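You operate a simulated robot arm through the tools that you are given. There is no shell and no other tool.

You are at the controls of a simulated robot arm. One attempt, no reset.

Task
Set the controls near the air bench top. At the end: the flow dial by port 3 is turned to 4; the cushion dial by port 4 is turned to 2; the yellow oiler dial is turned to 4; the regulator dial is turned to 6; whatever was shut is shut again. Leave all else as you found it, and nothing knocked over.

Only the result counts: the job must be done as asked and must still hold three seconds after the hand-in. Knocking over, shifting, dropping, spilling or breaking anything else fails it.

Robot
A 7-joint arm with a two-finger parallel gripper, fixed in place. Base frame: the origin is on the floor under the middle of its stand, x ahead of it, y to its left, z up; the work surface is at about z = 0.86. Readings come in m, rad, newtons and seconds.
It reaches about 1.247 m from its shoulder. Its first joint turns from -2.304 to 2.304 rad. Payload 3.91 kg.
Tool frame: the origin (TCP) lies between the finger pads and is the grasp point; the fingertips stand 0.03 m ahead of it; z points along the fingers, y is the line along which they close. Largest opening 0.11 m; finger width 0.02, thickness 0.01; the body of the gripper, 0.048 by 0.112 m, starts 0.055 m behind the TCP.
Orientation is told as [roll, pitch, yaw] about the base's x, y, z axes, in that order, counted from this pose: with the fingers straight down and closing along the base's y, the tool's x points along the base's -x, its y along +y and its z along -z.

Tools
- The arm moves only by the tool send_rows. Its arguments are lists of equal length, an entry for each row: "offset": the shift along the base's x, y, z in m, a list of three; "dr": the turn, a rotation vector about the base's x, y, z in rad, a list of three; "claw": the gripper command, from -1 (fully open) to 1 (shut), values between in proportion. In form: {"offset": [[tx, ty, tz], ...], "dr": [[wx, wy, wz], ...], "claw": [claw, ...]}. A call has 1 to 20 rows; each row shifts and turns the commanded pose from where the row before left it. Each row takes 0.2 s and may step no farther than 0.05 m and 0.15 rad from the row before; otherwise, or with a gripper value out of range, the whole call is refused. A pose out of reach is approached as far as the arm can. The call stops where the force on the tool passes 40 N (or 10 N more than at its start, if that is more) or the arm is blocked; 0.2 s more then pass. Each finger travels about 0.108 m/s and halts on what it meets, pressing with about 27 N; the grip force reading is that of the motor and also rises with nothing between the fingers. The clock runs only during rows and for 0.2 s after the last one: add rows that do not move to give the fingers time. The reply holds the time, the measured pose of the TCP, the force on the tool along the base axes, the opening and the grip force, in the units named above and with some noise, with the torque about the TCP (base axes, N m) and any sound that the robot's microphone picked up.
- Cameras (640 x 400 px; columns grow to the right, rows downward): "scene" is fixed at [0.3988, 0.5008, 1.5936]; the picture's right is [-0.05, -1.00, 0.00], its down [-0.55, 0.03, -0.83] and it looks along [0.83, -0.04, -0.55] (base axes); focal length 277 px, centre (320, 200). "wrist" rides on the gripper at [0.072, 0.017, -0.103] in the tool frame; the picture's right is [-0.23, 0.97, 0.00], its down [-0.76, -0.18, -0.62] and it looks along [-0.61, -0.14, 0.78] (tool axes); focal length 222 px, centre (320, 200).
- get_image(camera): a new picture of that camera. It takes no simulated time.
- pixel_to_xyz(camera, pixels): for up to 12 pixels [column, row] of the newest picture of that camera ("zoom" is the newest enlarged one), the place [x, y, z] in the base frame of the surface seen there, good to about 0.002 m. It takes no simulated time.
- enlarge(camera, box): a new picture of the part [left, top, right, bottom] of that camera's present view, enlarged. It takes no simulated time.
- hand_in(): hands the job in; it is judged then, once.

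Open the gripper and draw the arm clear of the work before you hand the job in, unless the task says otherwise.

The tools are called after ">>>" by a JSON object that holds its "fn" and its "kwargs". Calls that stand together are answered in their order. send_rows: Moves the arm, as the interface text tells. Its arguments: {"type":"object","properties":{"offset":{"type":"array"},"dr":{"type":"array"},"claw":{"type":"array"}},"required":["offset","dr","claw"]} The other tools are called the same way: get_image (camera) takes a picture; pixel_to_xyz (camera, pixels) gives the place of the surface under pixels of a picture; enlarge (camera, box) takes an enlarged picture of a part of a camera's view; hand_in () hands the job in.

At the start:

```text
time: 0.0
tool_pos: [0.5805, 0.4158, 1.4564]
orientation: [0.001, 0.0, 0.0]
contact_force: [1.0, 0.3, 0.8]
moment: [0.01, -0.02, 0.0]
finger_gap: 0.1102
finger_force: 0.1
```

scene: 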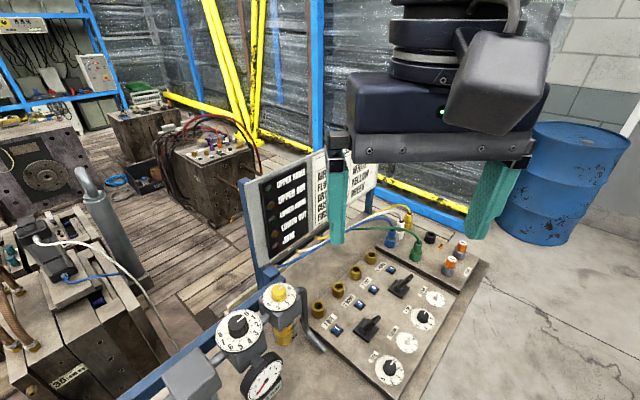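
wrist: 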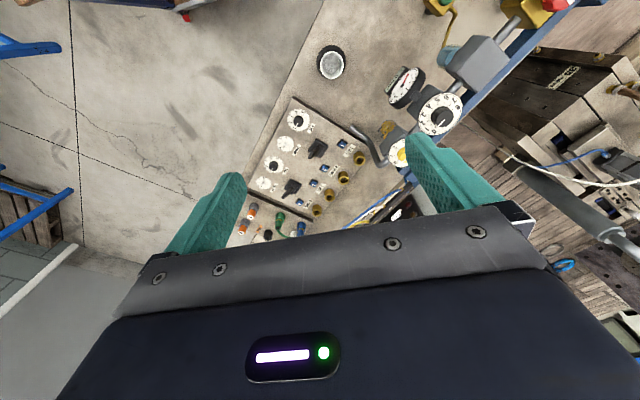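

The scene shows a panel around (400,310), with a regulator dial at (240,328) and a yellow oiler dial at (280,295). I'll enlarge the pictures to look at the details.

>>> {"fn": "enlarge", "kwargs": {"camera": "scene", "box": [300, 230, 500, 400]}}

>>> {"fn": "enlarge", "kwargs": {"camera": "scene", "box": [160, 270, 340, 400]}}

>>> {"fn": "enlarge", "kwargs": {"camera": "wrist", "box": [220, 80, 400, 250]}}

>>> {"fn": "enlarge", "kwargs": {"camera": "wrist", "box": [360, 0, 560, 180]}}

>>> {"fn": "enlarge", "kwargs": {"camera": "scene", "box": [230, 140, 400, 290]}}

```text
2.35 times, centred on (400, 315) of scene
```

zoom: 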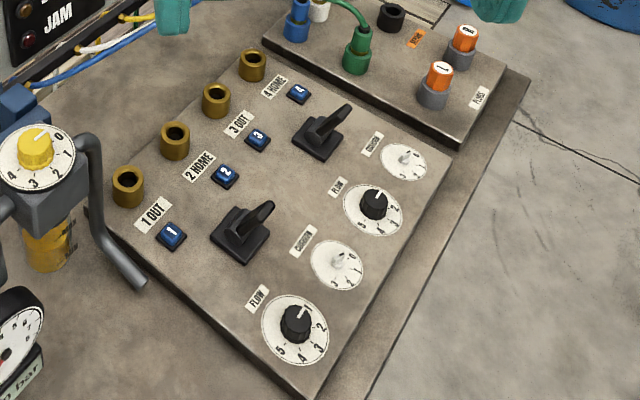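

```text
3.08 times, centred on (250, 335) of scene
```

zoom: 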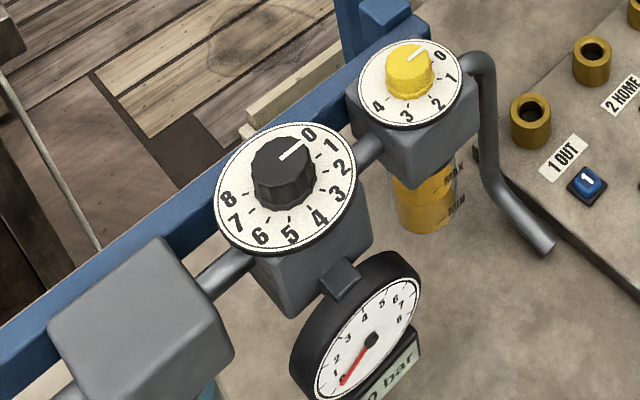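

```text
2.35 times, centred on (310, 165) of wrist
```

zoom: 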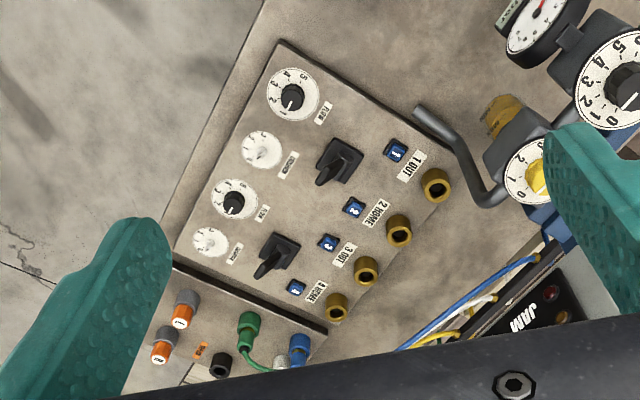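

```text
2.22 times, centred on (460, 90) of wrist
```

zoom: 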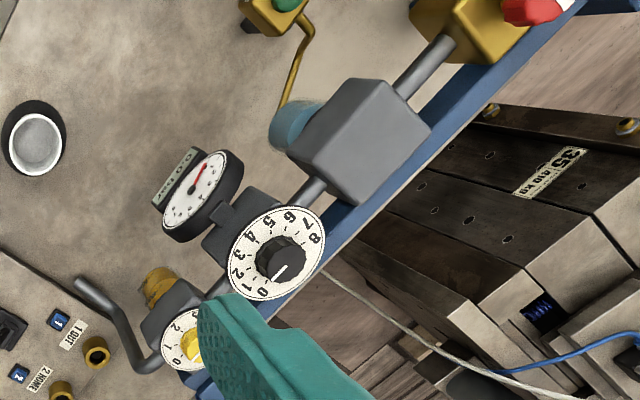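

```text
2.67 times, centred on (315, 215) of scene
```

zoom: 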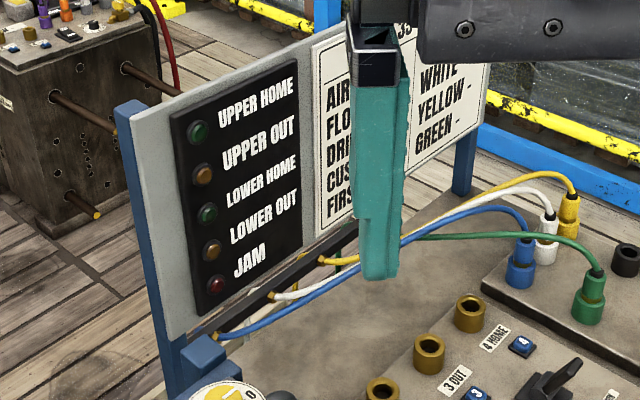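

The sign behind the panel is partly hidden by the gripper, and it may hold rules. I'll move the arm sideways (-y) and up a little to clear the scene camera's view.

>>> {"fn": "send_rows", "kwargs": {"offset": [[0, -0.05, 0], [0, -0.05, 0], [0, -0.05, 0], [0, -0.05, 0], [0, -0.05, 0], [0, -0.05, 0], [0, -0.05, 0], [0, -0.05, 0]], "dr": [[0, 0, 0], [0, 0, 0], [0, 0, 0], [0, 0, 0], [0, 0, 0], [0, 0, 0], [0, 0, 0], [0, 0, 0]], "claw": [-1, -1, -1, -1, -1, -1, -1, -1]}}

>>> {"fn": "get_image", "kwargs": {"camera": "scene"}}

>>> {"fn": "get_image", "kwargs": {"camera": "wrist"}}

>>> {"fn": "enlarge", "kwargs": {"camera": "scene", "box": [230, 130, 400, 270]}}

```text
time: 1.8
tool_pos: [0.5818, 0.0165, 1.455]
orientation: [0.0, 0.0, 0.001]
contact_force: [0.4, 0.5, -0.3]
moment: [-0.04, 0.04, -0.01]
finger_gap: 0.1102
finger_force: 0.0
```

```text
taken
```

scene: 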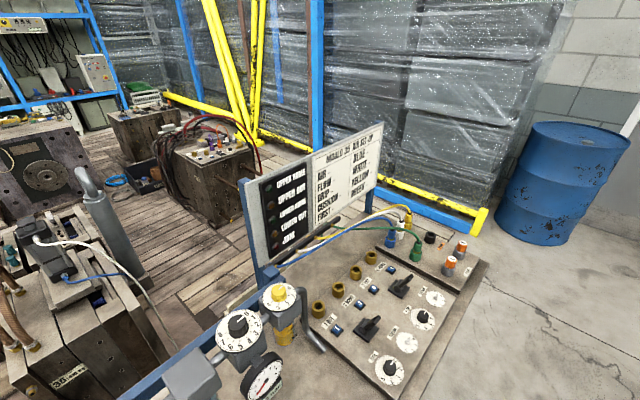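

```text
taken
```

wrist: 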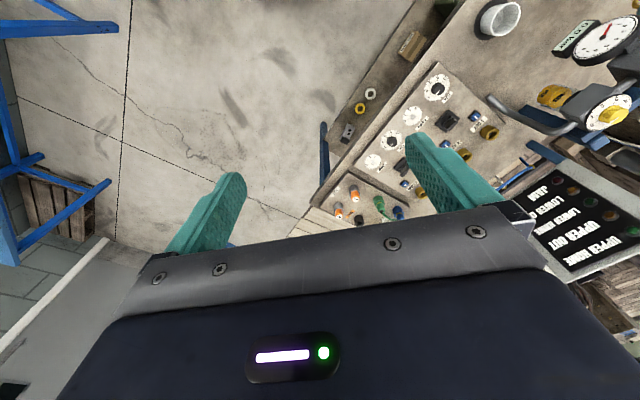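

```text
2.86 times, centred on (315, 200) of scene
```

zoom: 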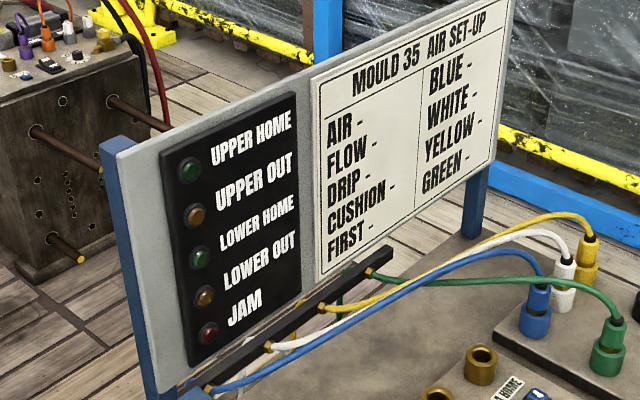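

The sign is a blank set-up form, so there is no rule on it. I'll enlarge the dials and the surrounding items for covers or shut things.

>>> {"fn": "enlarge", "kwargs": {"camera": "wrist", "box": [320, 0, 540, 240]}}

>>> {"fn": "enlarge", "kwargs": {"camera": "scene", "box": [380, 270, 470, 360]}}

>>> {"fn": "enlarge", "kwargs": {"camera": "scene", "box": [380, 200, 500, 290]}}

>>> {"fn": "pixel_to_xyz", "kwargs": {"camera": "scene", "pixels": [[240, 326], [279, 294], [390, 369], [407, 344], [423, 317], [435, 298], [404, 285], [370, 326], [450, 262], [430, 350]]}}

```text
1.67 times, centred on (430, 120) of wrist
```

zoom: 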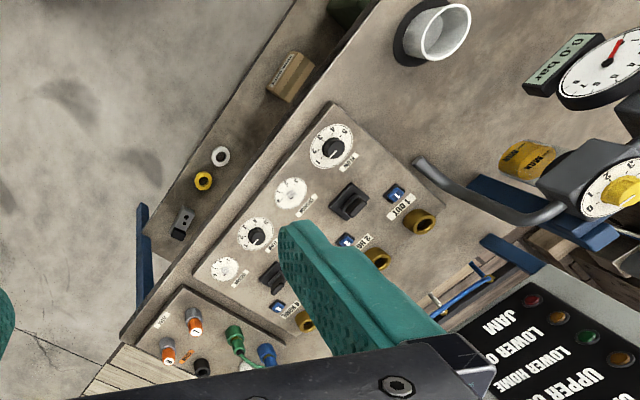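

```text
4.44 times, centred on (425, 315) of scene
```

zoom: 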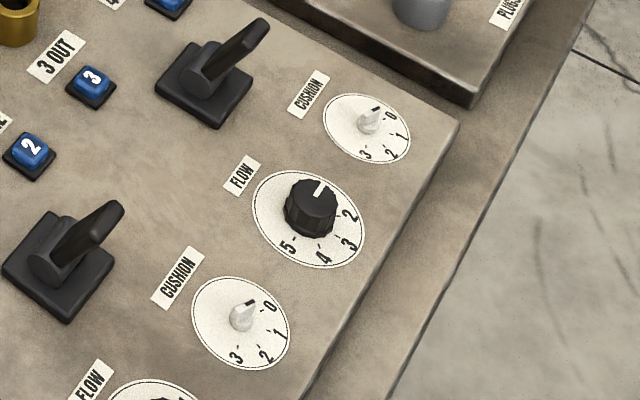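

```text
4.44 times, centred on (440, 245) of scene
```

zoom: 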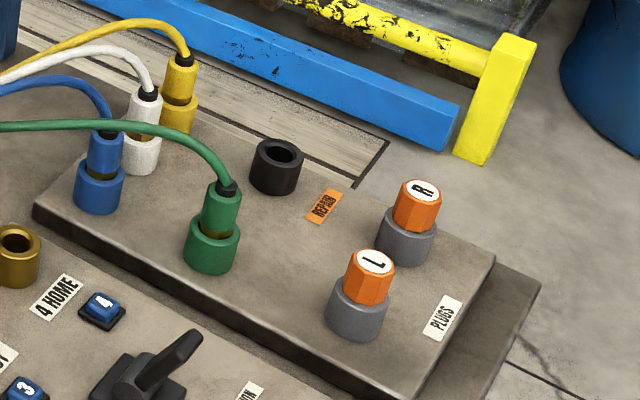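

```text
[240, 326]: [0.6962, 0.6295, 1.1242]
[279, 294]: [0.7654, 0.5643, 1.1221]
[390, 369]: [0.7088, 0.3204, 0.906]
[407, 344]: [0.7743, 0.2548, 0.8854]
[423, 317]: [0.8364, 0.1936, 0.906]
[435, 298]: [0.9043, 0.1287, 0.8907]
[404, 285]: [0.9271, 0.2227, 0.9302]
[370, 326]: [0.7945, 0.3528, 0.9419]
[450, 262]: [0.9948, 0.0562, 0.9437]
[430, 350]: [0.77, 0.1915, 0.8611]
```

The labels make it clear: flow dial 3 sits near (0.836,0.194) and cushion dial 4 near (0.904,0.129), while the regulator and oiler are near z≈1.12. I'll bring the wrist camera over the regulator and oiler for a closer look.

>>> {"fn": "send_rows", "kwargs": {"offset": [[0.01, 0.049, 0], [0.01, 0.049, 0], [0.01, 0.049, 0], [0.01, 0.049, 0], [0.01, 0.049, 0], [0.01, 0.049, 0], [0.01, 0.049, 0], [0.01, 0.049, 0], [0.01, 0.045, -0.015], [0.01, 0.045, -0.015], [0.01, 0.04, -0.02], [0.01, 0.035, -0.025], [0, 0.03, -0.03], [0, 0, -0.03]], "dr": [[0, 0, 0], [0, 0, 0], [0, 0, 0], [0, 0, 0], [0, 0, 0], [0, 0, 0], [0, 0, 0], [0, 0, 0], [0, 0, 0], [0, 0, 0], [0, 0, 0], [0, 0, 0], [0, 0, 0], [0, 0, 0]], "claw": [-1, -1, -1, -1, -1, -1, -1, -1, -1, -1, -1, -1, -1, -1]}}

>>> {"fn": "get_image", "kwargs": {"camera": "wrist"}}

>>> {"fn": "get_image", "kwargs": {"camera": "scene"}}

```text
time: 4.8
tool_pos: [0.7006, 0.6021, 1.3217]
orientation: [0.0, -0.001, -0.001]
contact_force: [-0.5, 0.0, -0.6]
moment: [0.03, -0.02, -0.02]
finger_gap: 0.1098
finger_force: 0.1
```

```text
taken
```

wrist: 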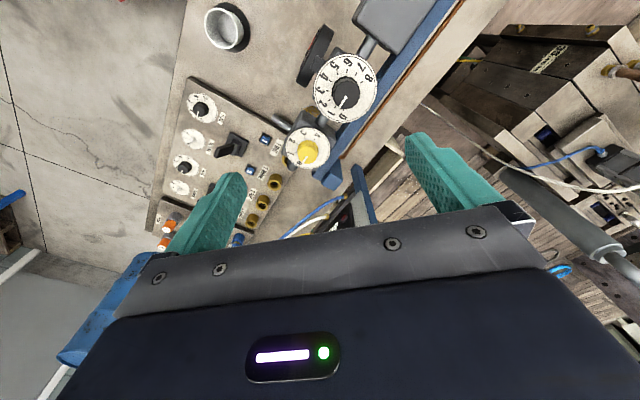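

```text
taken
```

scene: 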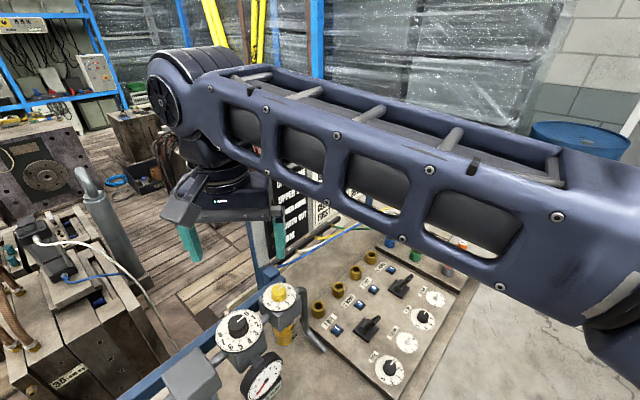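

>>> {"fn": "enlarge", "kwargs": {"camera": "wrist", "box": [260, 30, 400, 180]}}

>>> {"fn": "enlarge", "kwargs": {"camera": "wrist", "box": [150, 80, 290, 240]}}

>>> {"fn": "pixel_to_xyz", "kwargs": {"camera": "wrist", "pixels": [[318, 85], [372, 82], [345, 118], [344, 60], [345, 92], [347, 85], [307, 155], [288, 148], [325, 150], [305, 130], [340, 40], [385, 20]]}}

```text
2.67 times, centred on (330, 105) of wrist
```

zoom: 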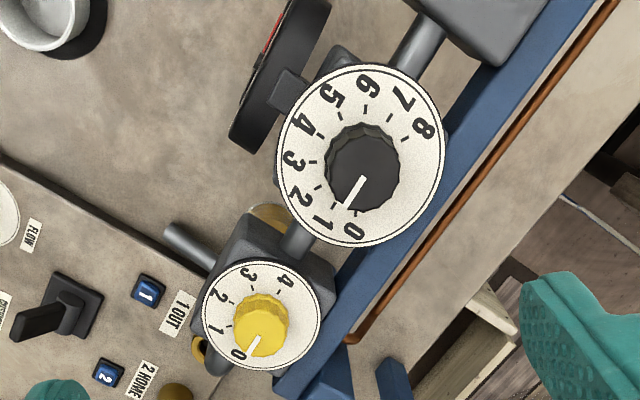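

```text
2.50 times, centred on (220, 160) of wrist
```

zoom: 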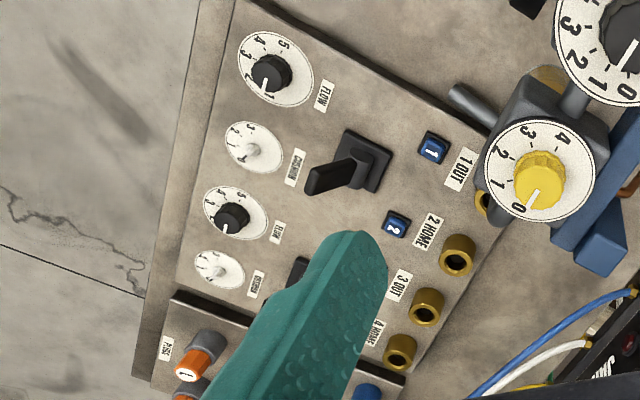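

```text
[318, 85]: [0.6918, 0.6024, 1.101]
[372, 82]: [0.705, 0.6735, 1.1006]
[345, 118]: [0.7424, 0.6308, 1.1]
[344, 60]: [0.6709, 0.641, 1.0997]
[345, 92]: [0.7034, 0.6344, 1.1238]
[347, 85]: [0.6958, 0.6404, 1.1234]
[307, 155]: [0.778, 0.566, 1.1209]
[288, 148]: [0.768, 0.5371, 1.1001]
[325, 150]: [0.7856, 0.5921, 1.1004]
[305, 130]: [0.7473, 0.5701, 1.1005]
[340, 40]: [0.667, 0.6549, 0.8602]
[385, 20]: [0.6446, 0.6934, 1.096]
```

Both dials are horizontal: faces at z≈1.100, knob tops at ≈1.123. I'll check the heights of nearby obstacles (sign, gauge, cables) before moving over the panel.

>>> {"fn": "pixel_to_xyz", "kwargs": {"camera": "scene", "pixels": [[252, 235], [285, 215], [330, 205], [355, 230], [264, 275], [392, 242], [262, 370], [245, 385], [195, 370], [280, 320], [320, 345], [310, 333]]}}

>>> {"fn": "enlarge", "kwargs": {"camera": "wrist", "box": [270, 40, 390, 180]}}

```text
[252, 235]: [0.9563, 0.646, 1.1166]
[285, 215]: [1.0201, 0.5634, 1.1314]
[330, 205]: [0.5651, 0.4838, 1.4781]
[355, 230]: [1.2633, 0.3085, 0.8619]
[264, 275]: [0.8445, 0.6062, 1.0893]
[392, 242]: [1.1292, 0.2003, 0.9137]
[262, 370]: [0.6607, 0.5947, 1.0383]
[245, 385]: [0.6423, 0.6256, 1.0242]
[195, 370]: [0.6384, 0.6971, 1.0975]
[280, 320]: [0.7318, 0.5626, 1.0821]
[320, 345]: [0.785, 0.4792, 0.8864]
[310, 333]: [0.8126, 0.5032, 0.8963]
```

```text
2.86 times, centred on (330, 110) of wrist
```

zoom: 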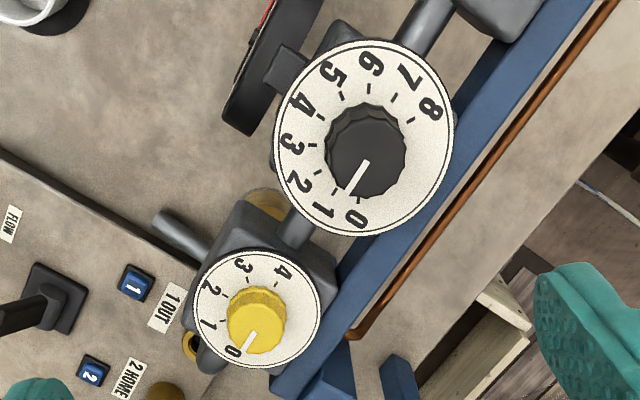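

I'll query rim points of both dial faces plus knob-top edges in this zoom to compute the dial centers and tick directions.

>>> {"fn": "pixel_to_xyz", "kwargs": {"camera": "zoom", "pixels": [[280, 140], [448, 145], [372, 46], [350, 230], [300, 70], [432, 205], [353, 219], [370, 62], [367, 163], [349, 192], [430, 108], [291, 143]]}}

>>> {"fn": "pixel_to_xyz", "kwargs": {"camera": "zoom", "pixels": [[200, 310], [318, 300], [258, 255], [262, 362], [233, 351], [206, 324], [213, 289], [245, 267], [282, 271], [257, 331], [245, 349], [265, 320]]}}

>>> {"fn": "pixel_to_xyz", "kwargs": {"camera": "zoom", "pixels": [[328, 150], [404, 152], [375, 118], [372, 194], [345, 130], [395, 180], [230, 325], [284, 325], [258, 300], [258, 350], [280, 60], [500, 20]]}}

```text
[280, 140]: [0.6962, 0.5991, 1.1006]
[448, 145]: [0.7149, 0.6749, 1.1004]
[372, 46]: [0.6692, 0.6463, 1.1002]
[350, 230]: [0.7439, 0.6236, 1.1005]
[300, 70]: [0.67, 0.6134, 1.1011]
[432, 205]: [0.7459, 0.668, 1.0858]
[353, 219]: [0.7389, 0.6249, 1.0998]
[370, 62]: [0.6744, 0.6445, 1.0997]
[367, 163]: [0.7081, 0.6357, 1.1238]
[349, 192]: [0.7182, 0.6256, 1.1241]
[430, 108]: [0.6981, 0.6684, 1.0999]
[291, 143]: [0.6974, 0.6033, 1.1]
```

```text
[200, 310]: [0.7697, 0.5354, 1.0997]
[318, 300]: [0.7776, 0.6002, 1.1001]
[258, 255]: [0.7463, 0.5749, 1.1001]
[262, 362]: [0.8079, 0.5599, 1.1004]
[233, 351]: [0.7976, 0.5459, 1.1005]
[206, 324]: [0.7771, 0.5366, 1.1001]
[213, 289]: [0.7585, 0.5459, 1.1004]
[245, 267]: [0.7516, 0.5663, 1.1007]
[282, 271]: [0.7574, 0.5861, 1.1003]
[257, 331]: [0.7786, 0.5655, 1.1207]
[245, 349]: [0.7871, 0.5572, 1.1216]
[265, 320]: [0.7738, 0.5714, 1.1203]
```

```text
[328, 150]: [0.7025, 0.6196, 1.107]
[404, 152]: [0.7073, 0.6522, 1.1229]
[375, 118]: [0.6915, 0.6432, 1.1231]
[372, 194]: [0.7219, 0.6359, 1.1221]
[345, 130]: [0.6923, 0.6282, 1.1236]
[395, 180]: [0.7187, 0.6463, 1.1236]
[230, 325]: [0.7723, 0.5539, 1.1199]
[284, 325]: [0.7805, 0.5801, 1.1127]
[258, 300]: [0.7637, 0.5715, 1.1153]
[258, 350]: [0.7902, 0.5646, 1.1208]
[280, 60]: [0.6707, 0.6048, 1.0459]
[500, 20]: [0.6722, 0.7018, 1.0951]
```

The regulator center is ≈(0.706,0.636) with 30° steps (6 at ≈165°), and its pointer looks to be near 1. The oiler center is ≈(0.776,0.5675) with 45° steps (0 at -45°, 4 at 135°). Next I move the wrist camera over the panel dials.

>>> {"fn": "send_rows", "kwargs": {"offset": [[0.0137, -0.0434, 0], [0.0137, -0.0434, 0], [0.0137, -0.0434, 0], [0.0137, -0.0434, 0], [0.0137, -0.0434, 0], [0.0137, -0.0434, 0], [0.0137, -0.0434, 0], [0.0137, -0.0434, 0], [0.0137, -0.0434, 0], [0.0137, -0.0434, 0], [0, 0, -0.044], [0, 0, -0.044], [0, 0, -0.044], [0, 0, -0.044], [0, 0, -0.044]], "dr": [[0, 0, 0], [0, 0, 0], [0, 0, 0], [0, 0, 0], [0, 0, 0], [0, 0, 0], [0, 0, 0], [0, 0, 0], [0, 0, 0], [0, 0, 0], [0, 0, 0], [0, 0, 0], [0, 0, 0], [0, 0, 0], [0, 0, 0]], "claw": [-1, -1, -1, -1, -1, -1, -1, -1, -1, -1, -1, -1, -1, -1, -1]}}

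>>> {"fn": "get_image", "kwargs": {"camera": "wrist"}}

>>> {"fn": "enlarge", "kwargs": {"camera": "wrist", "box": [230, 40, 400, 180]}}

>>> {"fn": "enlarge", "kwargs": {"camera": "scene", "box": [200, 260, 310, 400]}}

```text
time: 8.0
tool_pos: [0.8391, 0.1677, 1.1004]
orientation: [0.0, 0.0, -0.002]
contact_force: [-0.8, -0.8, 0.8]
moment: [0.0, -0.03, 0.01]
finger_gap: 0.1102
finger_force: 0.0
```

```text
taken
```

wrist: 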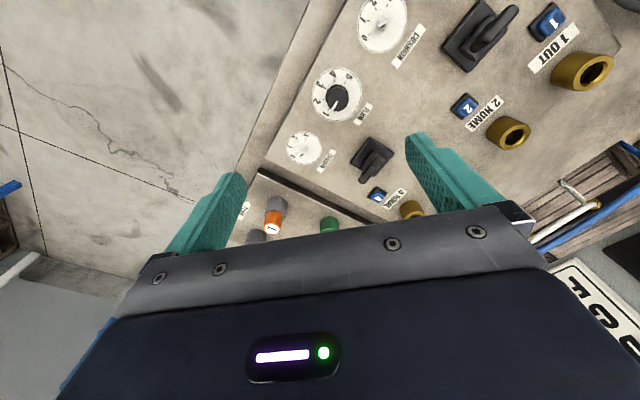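

```text
2.86 times, centred on (315, 110) of wrist
```

zoom: 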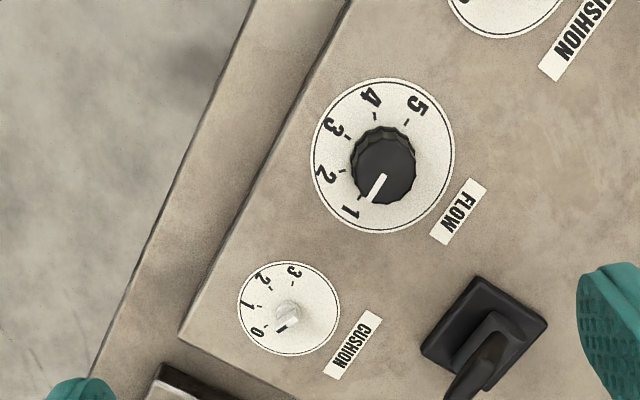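

```text
2.86 times, centred on (255, 330) of scene
```

zoom: 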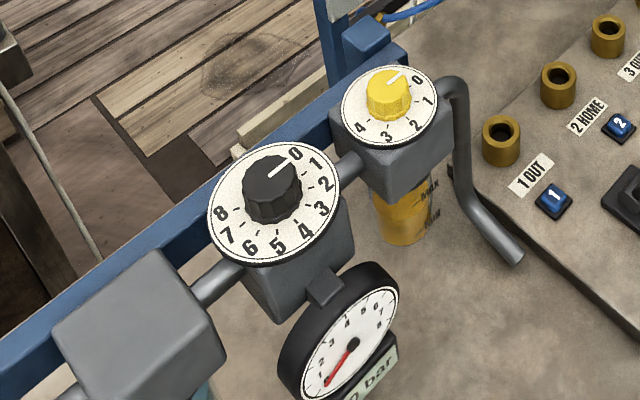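

The flow dial by port 3 points at 1 (knob near (337,101) in the wrist view) and the cushion dial by port 4 points near 0 (at (303,148)). I'll zoom tighter to measure both.

>>> {"fn": "enlarge", "kwargs": {"camera": "wrist", "box": [270, 60, 380, 180]}}

```text
3.33 times, centred on (325, 120) of wrist
```

zoom: 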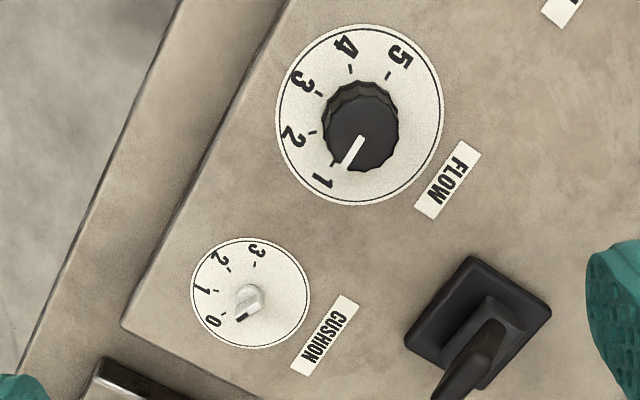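

>>> {"fn": "pixel_to_xyz", "kwargs": {"camera": "zoom", "pixels": [[280, 110], [440, 120], [363, 28], [352, 200], [320, 183], [292, 136], [302, 82], [346, 47], [400, 56], [362, 138], [337, 165], [365, 125]]}}

>>> {"fn": "pixel_to_xyz", "kwargs": {"camera": "zoom", "pixels": [[194, 290], [308, 292], [252, 241], [248, 346], [213, 320], [203, 289], [219, 259], [257, 250], [249, 300], [240, 319], [252, 290], [247, 306]]}}

>>> {"fn": "pixel_to_xyz", "kwargs": {"camera": "zoom", "pixels": [[332, 112], [398, 130], [363, 92], [362, 168], [490, 350], [465, 375], [330, 340], [100, 370], [237, 296], [262, 298], [500, 270], [130, 322]]}}

```text
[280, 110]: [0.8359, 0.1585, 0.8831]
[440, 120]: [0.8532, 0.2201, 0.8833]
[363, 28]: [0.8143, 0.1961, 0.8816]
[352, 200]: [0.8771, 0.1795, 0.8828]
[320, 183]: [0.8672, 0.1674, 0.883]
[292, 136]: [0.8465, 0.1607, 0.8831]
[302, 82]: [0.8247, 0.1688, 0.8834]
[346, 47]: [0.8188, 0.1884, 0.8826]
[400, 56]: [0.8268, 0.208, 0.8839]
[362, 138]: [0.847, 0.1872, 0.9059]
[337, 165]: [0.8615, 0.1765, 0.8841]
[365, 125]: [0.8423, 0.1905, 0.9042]
```

```text
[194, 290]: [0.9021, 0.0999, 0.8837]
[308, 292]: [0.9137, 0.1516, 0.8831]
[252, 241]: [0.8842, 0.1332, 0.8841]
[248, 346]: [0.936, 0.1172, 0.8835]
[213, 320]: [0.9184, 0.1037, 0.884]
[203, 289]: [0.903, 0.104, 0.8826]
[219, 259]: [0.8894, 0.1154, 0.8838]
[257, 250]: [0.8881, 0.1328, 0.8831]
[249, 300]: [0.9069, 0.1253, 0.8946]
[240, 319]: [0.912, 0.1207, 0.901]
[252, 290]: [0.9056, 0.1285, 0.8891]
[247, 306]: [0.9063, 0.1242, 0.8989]
```

```text
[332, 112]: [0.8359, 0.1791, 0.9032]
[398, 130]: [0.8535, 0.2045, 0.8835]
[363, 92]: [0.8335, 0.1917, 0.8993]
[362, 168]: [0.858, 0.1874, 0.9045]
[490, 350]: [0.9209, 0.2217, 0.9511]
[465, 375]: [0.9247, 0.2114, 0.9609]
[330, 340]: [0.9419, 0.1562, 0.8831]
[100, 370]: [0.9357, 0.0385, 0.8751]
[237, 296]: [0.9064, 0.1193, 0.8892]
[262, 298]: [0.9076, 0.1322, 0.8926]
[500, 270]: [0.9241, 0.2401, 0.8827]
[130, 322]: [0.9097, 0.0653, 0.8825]
```

Flow dial 3 is centered at ≈(0.845,0.1885): face z 0.883, knob top 0.906, 45° steps with 1 at -45° and 4 at 180°, so it needs a 135° clockwise turn. I'll pre-rotate the gripper by +1.18 rad, center above it and descend to a hover, then check.

>>> {"fn": "send_rows", "kwargs": {"offset": [[0.0007, 0.0026, 0], [0.0007, 0.0026, 0], [0.0007, 0.0026, 0], [0.0007, 0.0026, 0], [0.0007, 0.0026, 0], [0.0007, 0.0026, 0], [0.0007, 0.0026, 0], [0.0007, 0.0026, 0], [0, 0, -0.04], [0, 0, -0.04], [0, 0, -0.04], [0, 0, 0]], "dr": [[0, 0, 0.1475], [0, 0, 0.1475], [0, 0, 0.1475], [0, 0, 0.1475], [0, 0, 0.1475], [0, 0, 0.1475], [0, 0, 0.1475], [0, 0, 0.1475], [0, 0, 0], [0, 0, 0], [0, 0, 0], [0, 0, 0]], "claw": [-0.3, -0.3, -0.3, -0.3, -0.3, -0.3, -0.3, -0.3, -0.3, -0.3, -0.3, -0.3]}}

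>>> {"fn": "get_image", "kwargs": {"camera": "wrist"}}

>>> {"fn": "get_image", "kwargs": {"camera": "scene"}}

```text
time: 10.6
tool_pos: [0.8423, 0.1891, 0.9808]
orientation: [0.0, -0.001, 1.18]
contact_force: [0.5, 0.0, -1.0]
moment: [0.01, 0.01, 0.01]
finger_gap: 0.0714
finger_force: 0.2
```

```text
taken
```

wrist: 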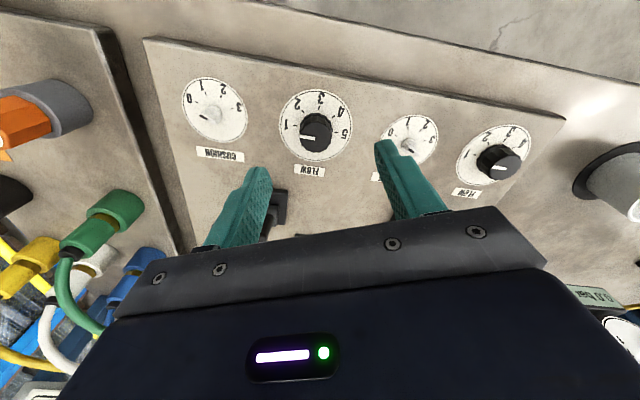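

```text
taken
```

scene: 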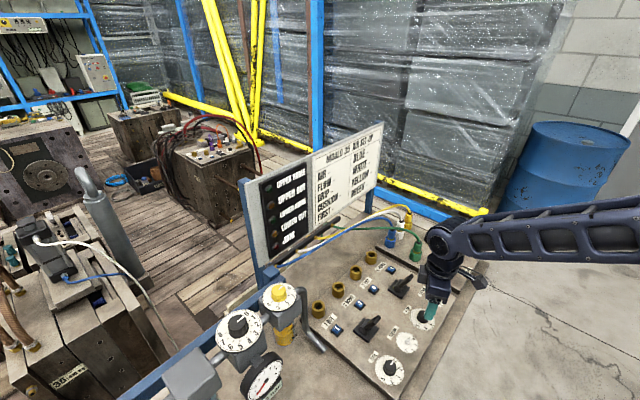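

The knob is at about (317,132) in the wrist view. I'll zoom to refine its center.

>>> {"fn": "enlarge", "kwargs": {"camera": "wrist", "box": [260, 75, 370, 175]}}

```text
4.00 times, centred on (315, 125) of wrist
```

zoom: 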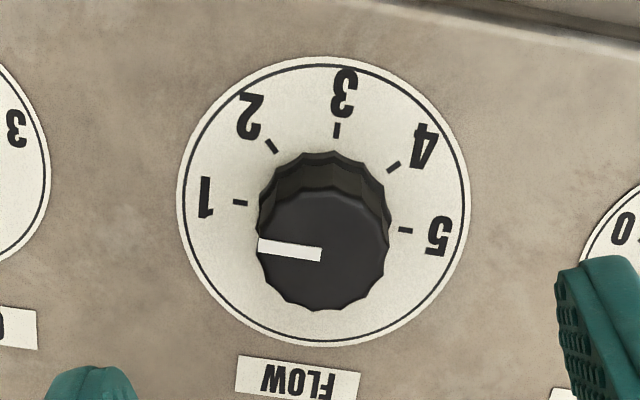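

>>> {"fn": "pixel_to_xyz", "kwargs": {"camera": "zoom", "pixels": [[182, 200], [465, 205], [335, 62], [315, 342], [322, 253], [264, 246], [384, 250], [323, 303], [325, 200], [240, 202], [404, 230], [336, 130]]}}

```text
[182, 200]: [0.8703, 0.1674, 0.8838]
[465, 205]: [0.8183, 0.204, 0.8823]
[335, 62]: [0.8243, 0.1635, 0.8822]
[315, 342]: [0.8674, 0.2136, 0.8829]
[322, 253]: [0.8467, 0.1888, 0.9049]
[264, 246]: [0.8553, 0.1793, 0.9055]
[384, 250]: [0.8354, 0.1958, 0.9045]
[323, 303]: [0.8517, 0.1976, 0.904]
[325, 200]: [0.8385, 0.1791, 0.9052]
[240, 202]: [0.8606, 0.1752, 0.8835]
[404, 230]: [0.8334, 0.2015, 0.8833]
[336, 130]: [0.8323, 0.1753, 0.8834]
```

Refined knob center ≈(0.8455,0.1882), diameter ≈26 mm. I'll shift onto it, lower so the fingertips sit at z≈0.887, and close.

>>> {"fn": "send_rows", "kwargs": {"offset": [[0.0024, -0.0014, 0], [0, 0, -0.03], [0, 0, -0.02], [0, 0, -0.014], [0, 0, 0], [0, 0, 0], [0, 0, 0], [0, 0, 0]], "dr": [[0, 0, 0], [0, 0, 0], [0, 0, 0], [0, 0, 0], [0, 0, 0], [0, 0, 0], [0, 0, 0], [0, 0, 0]], "claw": [-0.3, -0.3, -0.3, -0.3, -0.3, 1, 1, 1]}}

>>> {"fn": "get_image", "kwargs": {"camera": "wrist"}}

```text
time: 12.4
tool_pos: [0.8463, 0.1873, 0.919]
orientation: [0.0, 0.001, 1.18]
contact_force: [14.0, -3.6, -3.9]
moment: [0.1, -0.63, -0.03]
finger_gap: 0.0293
finger_force: 44.9
```

```text
taken
```

wrist: 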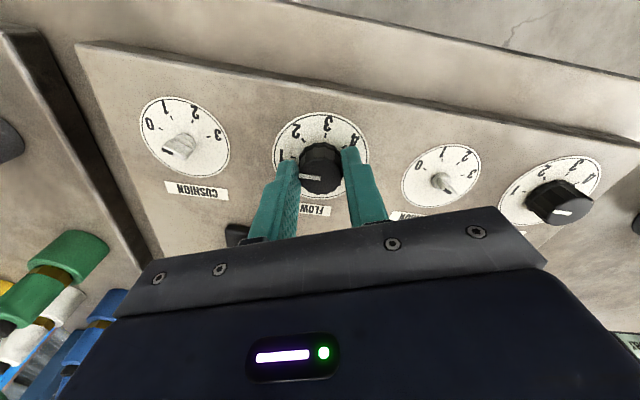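

The fingers hold the knob (gap 0.029) with about 14 N sideways force on the tool toward +x. I'll nudge the tool 1.5 mm that way to center it.

>>> {"fn": "send_rows", "kwargs": {"offset": [[0.0014, -0.0006, 0], [0, 0, 0]], "dr": [[0, 0, 0], [0, 0, 0]], "claw": [1, 1]}}

```text
time: 13.0
tool_pos: [0.8458, 0.1866, 0.9181]
orientation: [0.003, 0.002, 1.179]
contact_force: [-4.5, -4.6, 0.5]
moment: [0.06, 0.13, 0.01]
finger_gap: 0.0291
finger_force: 44.5
```

Sideways force is now small. I'll start turning clockwise: 8 rows of -0.14725 rad, about half of the needed 135°.

>>> {"fn": "send_rows", "kwargs": {"offset": [[0, 0, 0], [0, 0, 0], [0, 0, 0], [0, 0, 0], [0, 0, 0], [0, 0, 0], [0, 0, 0], [0, 0, 0]], "dr": [[0, 0, -0.14725], [0, 0, -0.14725], [0, 0, -0.14725], [0, 0, -0.14725], [0, 0, -0.14725], [0, 0, -0.14725], [0, 0, -0.14725], [0, 0, -0.14725]], "claw": [1, 1, 1, 1, 1, 1, 1, 1]}}

>>> {"fn": "enlarge", "kwargs": {"camera": "wrist", "box": [240, 90, 400, 230]}}

```text
time: 14.8
tool_pos: [0.845, 0.1885, 0.9182]
orientation: [0.001, 0.0, 0.0]
contact_force: [-33.8, 22.1, -1.5]
moment: [0.6, 0.68, 0.06]
finger_gap: 0.0287
finger_force: 45.0
```

```text
2.86 times, centred on (320, 160) of wrist
```

zoom: 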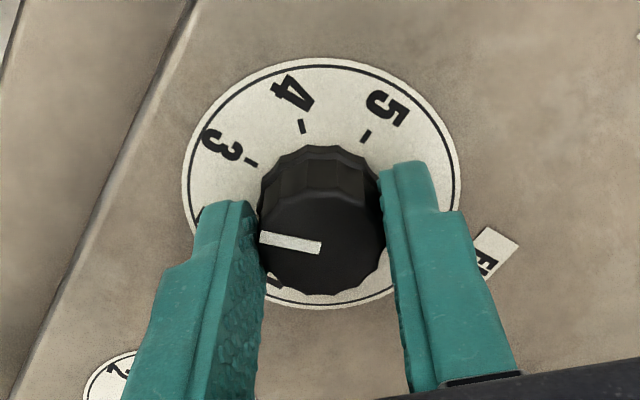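

The knob turns with the gripper (the pointer followed). Side force has built up to (-34, 22) N from a center offset, so I'll shift the tool a couple of millimetres with it to relieve it.

>>> {"fn": "send_rows", "kwargs": {"offset": [[-0.0012, 0.0008, 0], [-0.0012, 0.0007, 0], [0, 0, 0]], "dr": [[0, 0, 0], [0, 0, 0], [0, 0, 0]], "claw": [1, 1, 1]}}

```text
time: 15.6
tool_pos: [0.8448, 0.1884, 0.9191]
orientation: [0.0, -0.004, 0.001]
contact_force: [-2.5, 22.6, -7.2]
moment: [0.73, -0.32, 0.02]
finger_gap: 0.029
finger_force: 45.3
```

x-force is relieved, y still 22 N. One more small nudge in +y.

>>> {"fn": "send_rows", "kwargs": {"offset": [[0, 0.001, 0], [0, 0.0005, 0], [0, 0, 0]], "dr": [[0, 0, 0], [0, 0, 0], [0, 0, 0]], "claw": [1, 1, 1]}}

```text
time: 16.4
tool_pos: [0.8458, 0.1893, 0.9178]
orientation: [-0.001, -0.002, 0.0]
contact_force: [12.1, 8.5, -6.0]
moment: [0.11, -1.37, 0.03]
finger_gap: 0.0289
finger_force: 44.8
```

Forces are modest now. I'll continue the turn with four more rows and re-check forces.

>>> {"fn": "send_rows", "kwargs": {"offset": [[0, 0, 0], [0, 0, 0], [0, 0, 0], [0, 0, 0]], "dr": [[0, 0, -0.14725], [0, 0, -0.14725], [0, 0, -0.14725], [0, 0, -0.14725]], "claw": [1, 1, 1, 1]}}

```text
time: 17.4
tool_pos: [0.8443, 0.1891, 0.918]
orientation: [0.001, 0.0, -0.591]
contact_force: [17.2, 0.2, 4.6]
moment: [-0.61, -1.09, 0.01]
finger_gap: 0.0286
finger_force: 44.5
```

Force is (17, 0) N; I'll add a small +x correction and finish the last four rows of the turn.

>>> {"fn": "send_rows", "kwargs": {"offset": [[0.0008, 0, 0], [0, 0, 0], [0, 0, 0], [0, 0, 0], [0, 0, 0]], "dr": [[0, 0, -0.14725], [0, 0, -0.14725], [0, 0, -0.14725], [0, 0, -0.14725], [0, 0, 0]], "claw": [1, 1, 1, 1, 1]}}

>>> {"fn": "enlarge", "kwargs": {"camera": "wrist", "box": [240, 90, 400, 230]}}

>>> {"fn": "enlarge", "kwargs": {"camera": "scene", "box": [370, 260, 480, 360]}}

```text
time: 18.6
tool_pos: [0.8466, 0.1895, 0.9184]
orientation: [0.0, -0.001, -1.177]
contact_force: [9.0, -7.9, 16.0]
moment: [-0.49, -0.31, 0.01]
finger_gap: 0.0288
finger_force: 44.6
```

```text
2.86 times, centred on (320, 160) of wrist
```

zoom: 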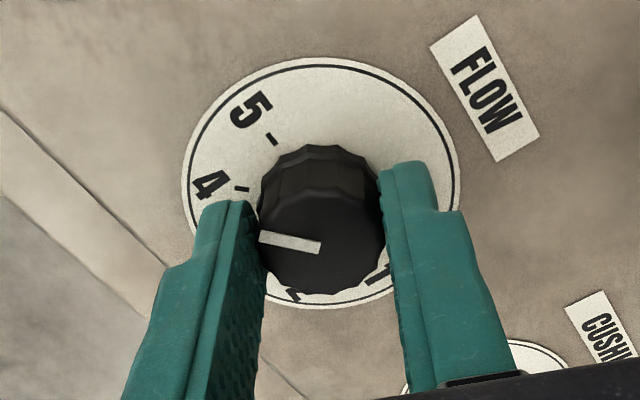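

```text
4.00 times, centred on (425, 310) of scene
```

zoom: 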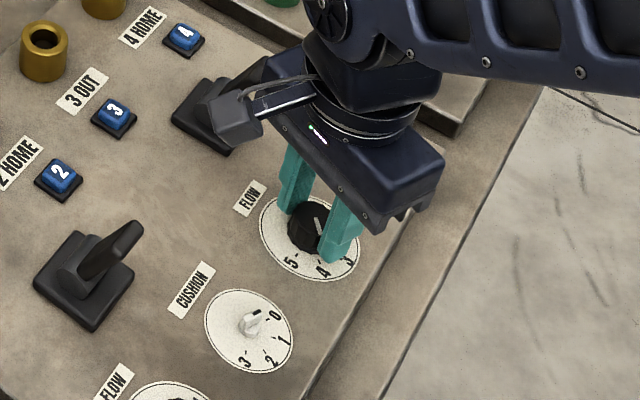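

The pointer has kept its place relative to the fingers through the full 135° turn. I'll release and lift to verify the reading.

>>> {"fn": "send_rows", "kwargs": {"offset": [[0, 0, 0], [0, 0, 0], [0, 0, 0], [0, 0, 0.03], [0, 0, 0.03], [0, 0, 0.03], [0, 0, 0]], "dr": [[0, 0, 0], [0, 0, 0], [0, 0, 0], [0, 0, 0], [0, 0, 0], [0, 0, 0], [0, 0, 0]], "claw": [-0.3, -0.3, -0.3, -0.3, -0.3, -0.3, -0.3]}}

>>> {"fn": "get_image", "kwargs": {"camera": "wrist"}}

>>> {"fn": "enlarge", "kwargs": {"camera": "wrist", "box": [260, 75, 370, 175]}}

```text
time: 20.2
tool_pos: [0.8459, 0.1919, 1.0092]
orientation: [0.002, -0.001, -1.179]
contact_force: [-0.4, 0.1, -0.1]
moment: [-0.01, -0.02, 0.02]
finger_gap: 0.0718
finger_force: 0.1
```

```text
taken
```

wrist: 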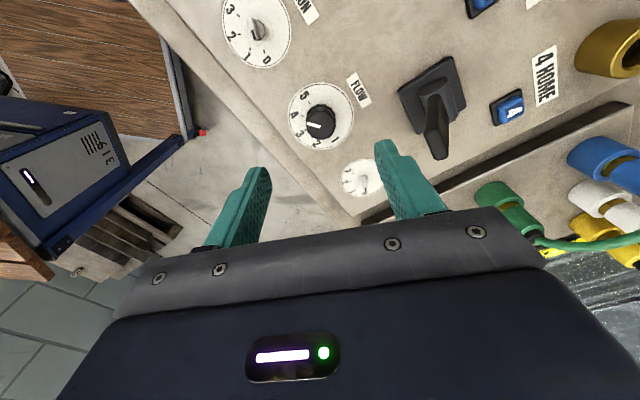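

```text
4.00 times, centred on (315, 125) of wrist
```

zoom: 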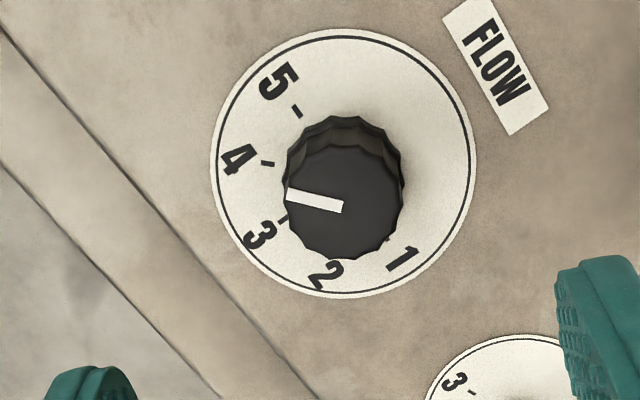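

Tick 4 is at zoom (267,163) and the pointer runs (343,206)→(288,195). I'll check the directions in base coordinates.

>>> {"fn": "pixel_to_xyz", "kwargs": {"camera": "zoom", "pixels": [[340, 205], [292, 196], [267, 163], [296, 111], [388, 238], [216, 163], [472, 163], [345, 33], [345, 293], [238, 159]]}}

>>> {"fn": "enlarge", "kwargs": {"camera": "scene", "box": [370, 260, 480, 360]}}

```text
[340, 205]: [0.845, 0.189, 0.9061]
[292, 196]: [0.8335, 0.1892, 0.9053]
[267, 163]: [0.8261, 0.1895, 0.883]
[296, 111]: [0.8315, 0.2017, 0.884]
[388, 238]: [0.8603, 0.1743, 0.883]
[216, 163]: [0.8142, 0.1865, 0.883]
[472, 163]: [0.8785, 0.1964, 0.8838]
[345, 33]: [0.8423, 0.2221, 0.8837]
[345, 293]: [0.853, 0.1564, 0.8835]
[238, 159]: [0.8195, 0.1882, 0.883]
```

```text
4.00 times, centred on (425, 310) of scene
```

zoom: 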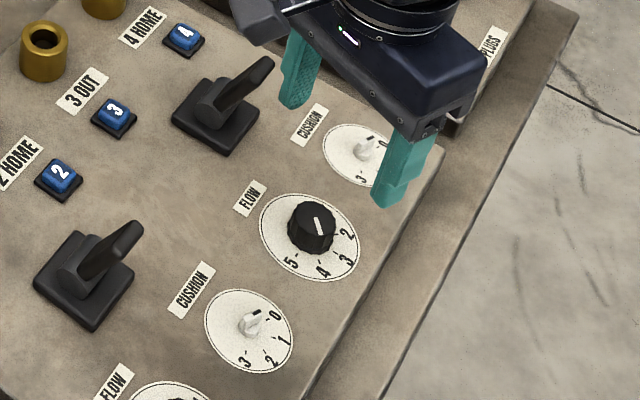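

Flow dial 3 now points at 179° — right on 4. Next is cushion dial 4; I'll measure the lever by it, whose handle is near (437,150), for clearance, and the dial itself.

>>> {"fn": "pixel_to_xyz", "kwargs": {"camera": "wrist", "pixels": [[437, 155], [437, 140], [430, 100], [440, 157], [430, 60], [460, 100], [360, 178], [355, 190], [405, 90], [490, 195]]}}

>>> {"fn": "enlarge", "kwargs": {"camera": "wrist", "box": [330, 40, 470, 210]}}

```text
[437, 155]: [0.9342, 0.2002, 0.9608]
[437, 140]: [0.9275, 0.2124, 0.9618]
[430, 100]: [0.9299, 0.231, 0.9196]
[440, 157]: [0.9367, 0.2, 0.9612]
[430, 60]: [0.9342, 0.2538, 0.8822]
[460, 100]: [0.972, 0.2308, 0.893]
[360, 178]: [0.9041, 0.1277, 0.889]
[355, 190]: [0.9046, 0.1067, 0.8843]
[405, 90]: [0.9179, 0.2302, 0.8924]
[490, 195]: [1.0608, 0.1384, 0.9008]
```

```text
2.35 times, centred on (400, 125) of wrist
```

zoom: 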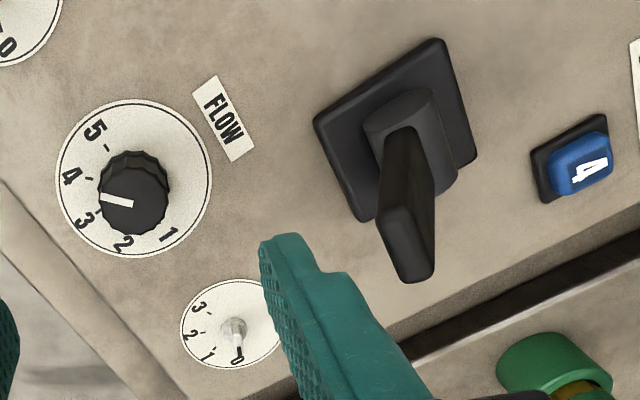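

The lever tip is at (0.936,0.200,0.961), about 79 mm from the cushion dial center, so there's clearance. I'll raise, rotate to yaw +0.785 and hover over the cushion dial.

>>> {"fn": "send_rows", "kwargs": {"offset": [[0, 0, 0.03], [0.0049, -0.005, 0], [0.0049, -0.005, 0], [0.0049, -0.005, 0], [0.0049, -0.005, 0], [0.0049, -0.005, 0], [0.0049, -0.005, 0], [0.0049, -0.005, 0], [0.0049, -0.005, 0], [0.0049, -0.005, 0], [0.0049, -0.005, 0], [0.0049, -0.005, 0], [0.0049, -0.005, 0], [0.0049, -0.005, 0], [0, 0, -0.03], [0, 0, -0.02], [0, 0, 0]], "dr": [[0, 0, 0.1404], [0, 0, 0.1404], [0, 0, 0.1404], [0, 0, 0.1404], [0, 0, 0.1404], [0, 0, 0.1404], [0, 0, 0.1404], [0, 0, 0.1404], [0, 0, 0.1404], [0, 0, 0.1404], [0, 0, 0.1404], [0, 0, 0.1404], [0, 0, 0.1404], [0, 0, 0.1404], [0, 0, 0], [0, 0, 0], [0, 0, 0]], "claw": [-0.3, -0.3, -0.3, -0.3, -0.3, -0.3, -0.3, -0.3, -0.3, -0.3, -0.3, -0.3, -0.3, -0.3, -0.3, -0.3, -0.3]}}

>>> {"fn": "get_image", "kwargs": {"camera": "wrist"}}

>>> {"fn": "enlarge", "kwargs": {"camera": "wrist", "box": [275, 90, 365, 180]}}

```text
time: 23.8
tool_pos: [0.9099, 0.1252, 0.9884]
orientation: [0.0, 0.0, 0.79]
contact_force: [0.0, -0.7, 0.1]
moment: [-0.01, -0.01, 0.0]
finger_gap: 0.0718
finger_force: 0.0
```

```text
taken
```

wrist: 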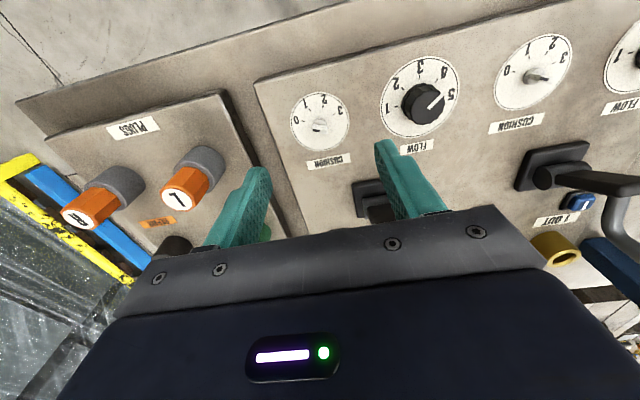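

```text
4.44 times, centred on (320, 135) of wrist
```

zoom: 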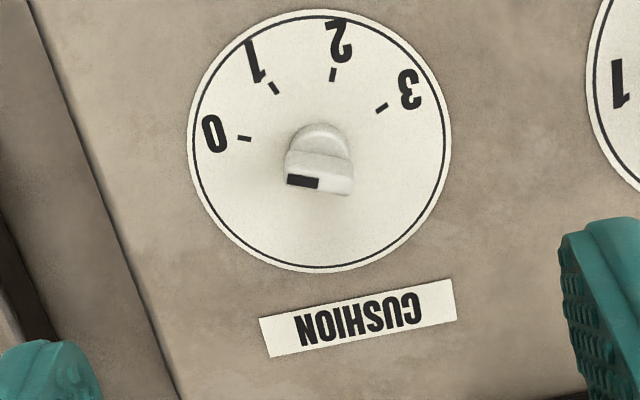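

The cushion knob is a narrow flat-sided wing with its black mark toward 0. The flow dial 3 pointer at (436,99) needs a second look from this angle, so I'll zoom on it.

>>> {"fn": "enlarge", "kwargs": {"camera": "wrist", "box": [370, 50, 470, 150]}}

>>> {"fn": "enlarge", "kwargs": {"camera": "scene", "box": [395, 290, 455, 345]}}

```text
4.00 times, centred on (420, 100) of wrist
```

zoom: 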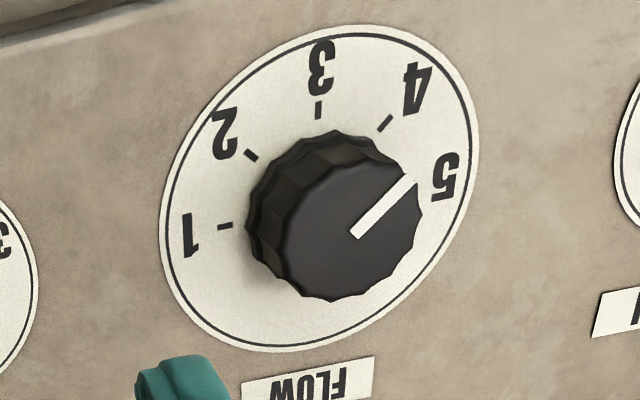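

```text
7.27 times, centred on (425, 318) of scene
```

zoom: 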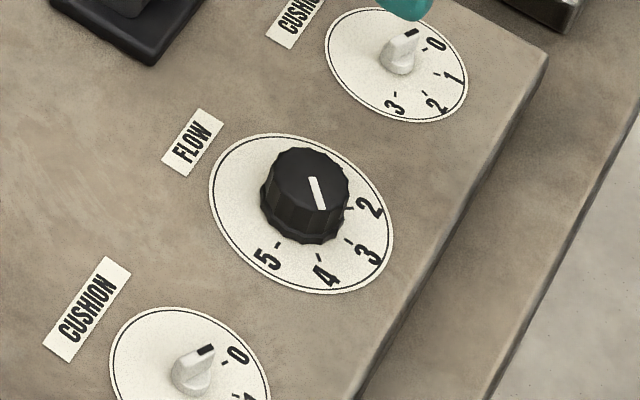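

The flow pointer is parallel to the 4 tick, so it is right. The cushion knob is a thin wing pointing at -67.5° (0), so I want its flats between the fingers, which means yaw +1.963. I'll measure the wing and dial rim positions first.

>>> {"fn": "enlarge", "kwargs": {"camera": "wrist", "box": [275, 90, 365, 180]}}

>>> {"fn": "pixel_to_xyz", "kwargs": {"camera": "zoom", "pixels": [[303, 182], [335, 186], [320, 184], [318, 150], [193, 140], [447, 140], [325, 15], [315, 268], [244, 138], [274, 88], [333, 75], [382, 107]]}}

```text
4.44 times, centred on (320, 135) of wrist
```

zoom: 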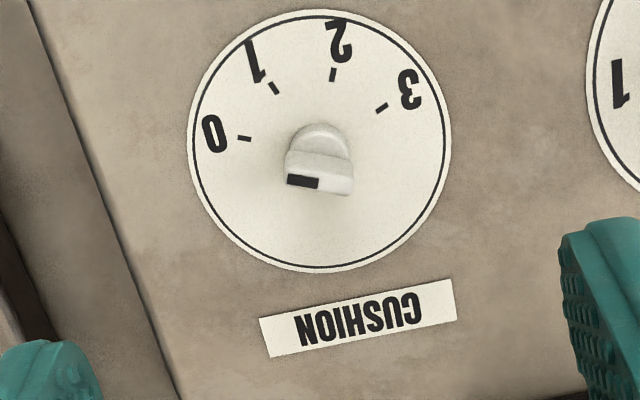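

```text
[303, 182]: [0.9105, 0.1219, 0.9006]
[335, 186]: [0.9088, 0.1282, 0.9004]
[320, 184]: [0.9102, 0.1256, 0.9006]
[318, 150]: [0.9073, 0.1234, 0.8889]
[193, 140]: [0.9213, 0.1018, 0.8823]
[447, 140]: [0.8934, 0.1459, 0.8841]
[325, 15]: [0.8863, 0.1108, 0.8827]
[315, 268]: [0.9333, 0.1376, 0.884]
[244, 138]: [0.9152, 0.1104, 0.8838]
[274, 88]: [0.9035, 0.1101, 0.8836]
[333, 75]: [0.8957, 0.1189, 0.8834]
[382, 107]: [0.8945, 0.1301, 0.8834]
```

Wing center is ≈(0.9097,0.1253), top z 0.9005, with the round hub below ≈0.889. I'll rotate to yaw 1.963 over it and check alignment.

>>> {"fn": "send_rows", "kwargs": {"offset": [[0.0007, -0.0003, 0], [0, 0, 0], [0, 0, 0], [0, 0, 0], [0, 0, 0], [0, 0, 0], [0, 0, 0], [0, 0, 0], [0, 0, -0.02], [0, 0, 0]], "dr": [[0, 0, 0.14673], [0, 0, 0.14673], [0, 0, 0.14673], [0, 0, 0.14673], [0, 0, 0.14673], [0, 0, 0.14673], [0, 0, 0.14673], [0, 0, 0.14673], [0, 0, 0], [0, 0, 0]], "claw": [-0.3, -0.3, -0.3, -0.3, -0.3, -0.3, -0.3, -0.3, -0.3, -0.3]}}

>>> {"fn": "get_image", "kwargs": {"camera": "wrist"}}

>>> {"fn": "enlarge", "kwargs": {"camera": "wrist", "box": [275, 100, 365, 190]}}

>>> {"fn": "get_image", "kwargs": {"camera": "scene"}}

```text
time: 26.0
tool_pos: [0.91, 0.1248, 0.966]
orientation: [0.001, 0.001, 1.964]
contact_force: [-0.4, 0.4, 0.0]
moment: [0.0, 0.02, 0.0]
finger_gap: 0.0711
finger_force: 0.0
```

```text
taken
```

wrist: 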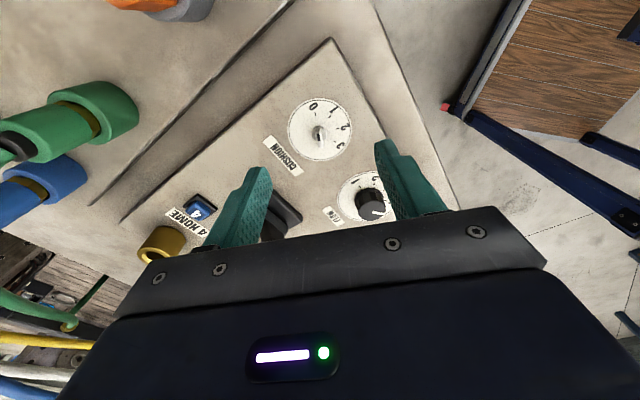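

```text
4.44 times, centred on (320, 145) of wrist
```

zoom: 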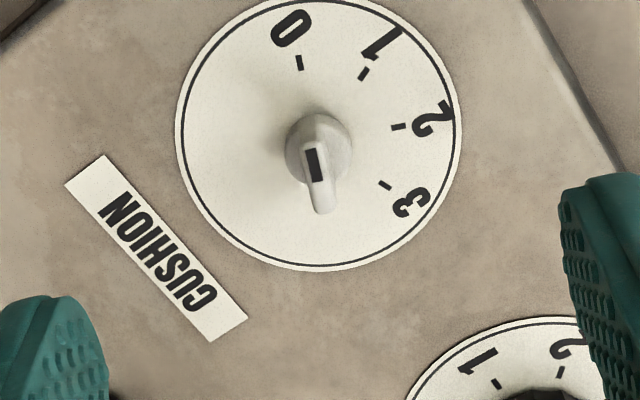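

```text
taken
```

scene: 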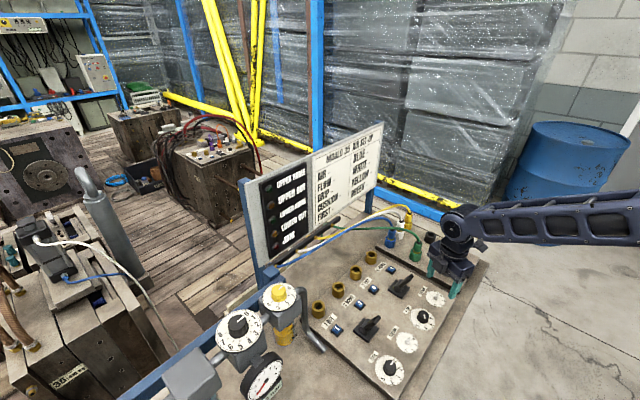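

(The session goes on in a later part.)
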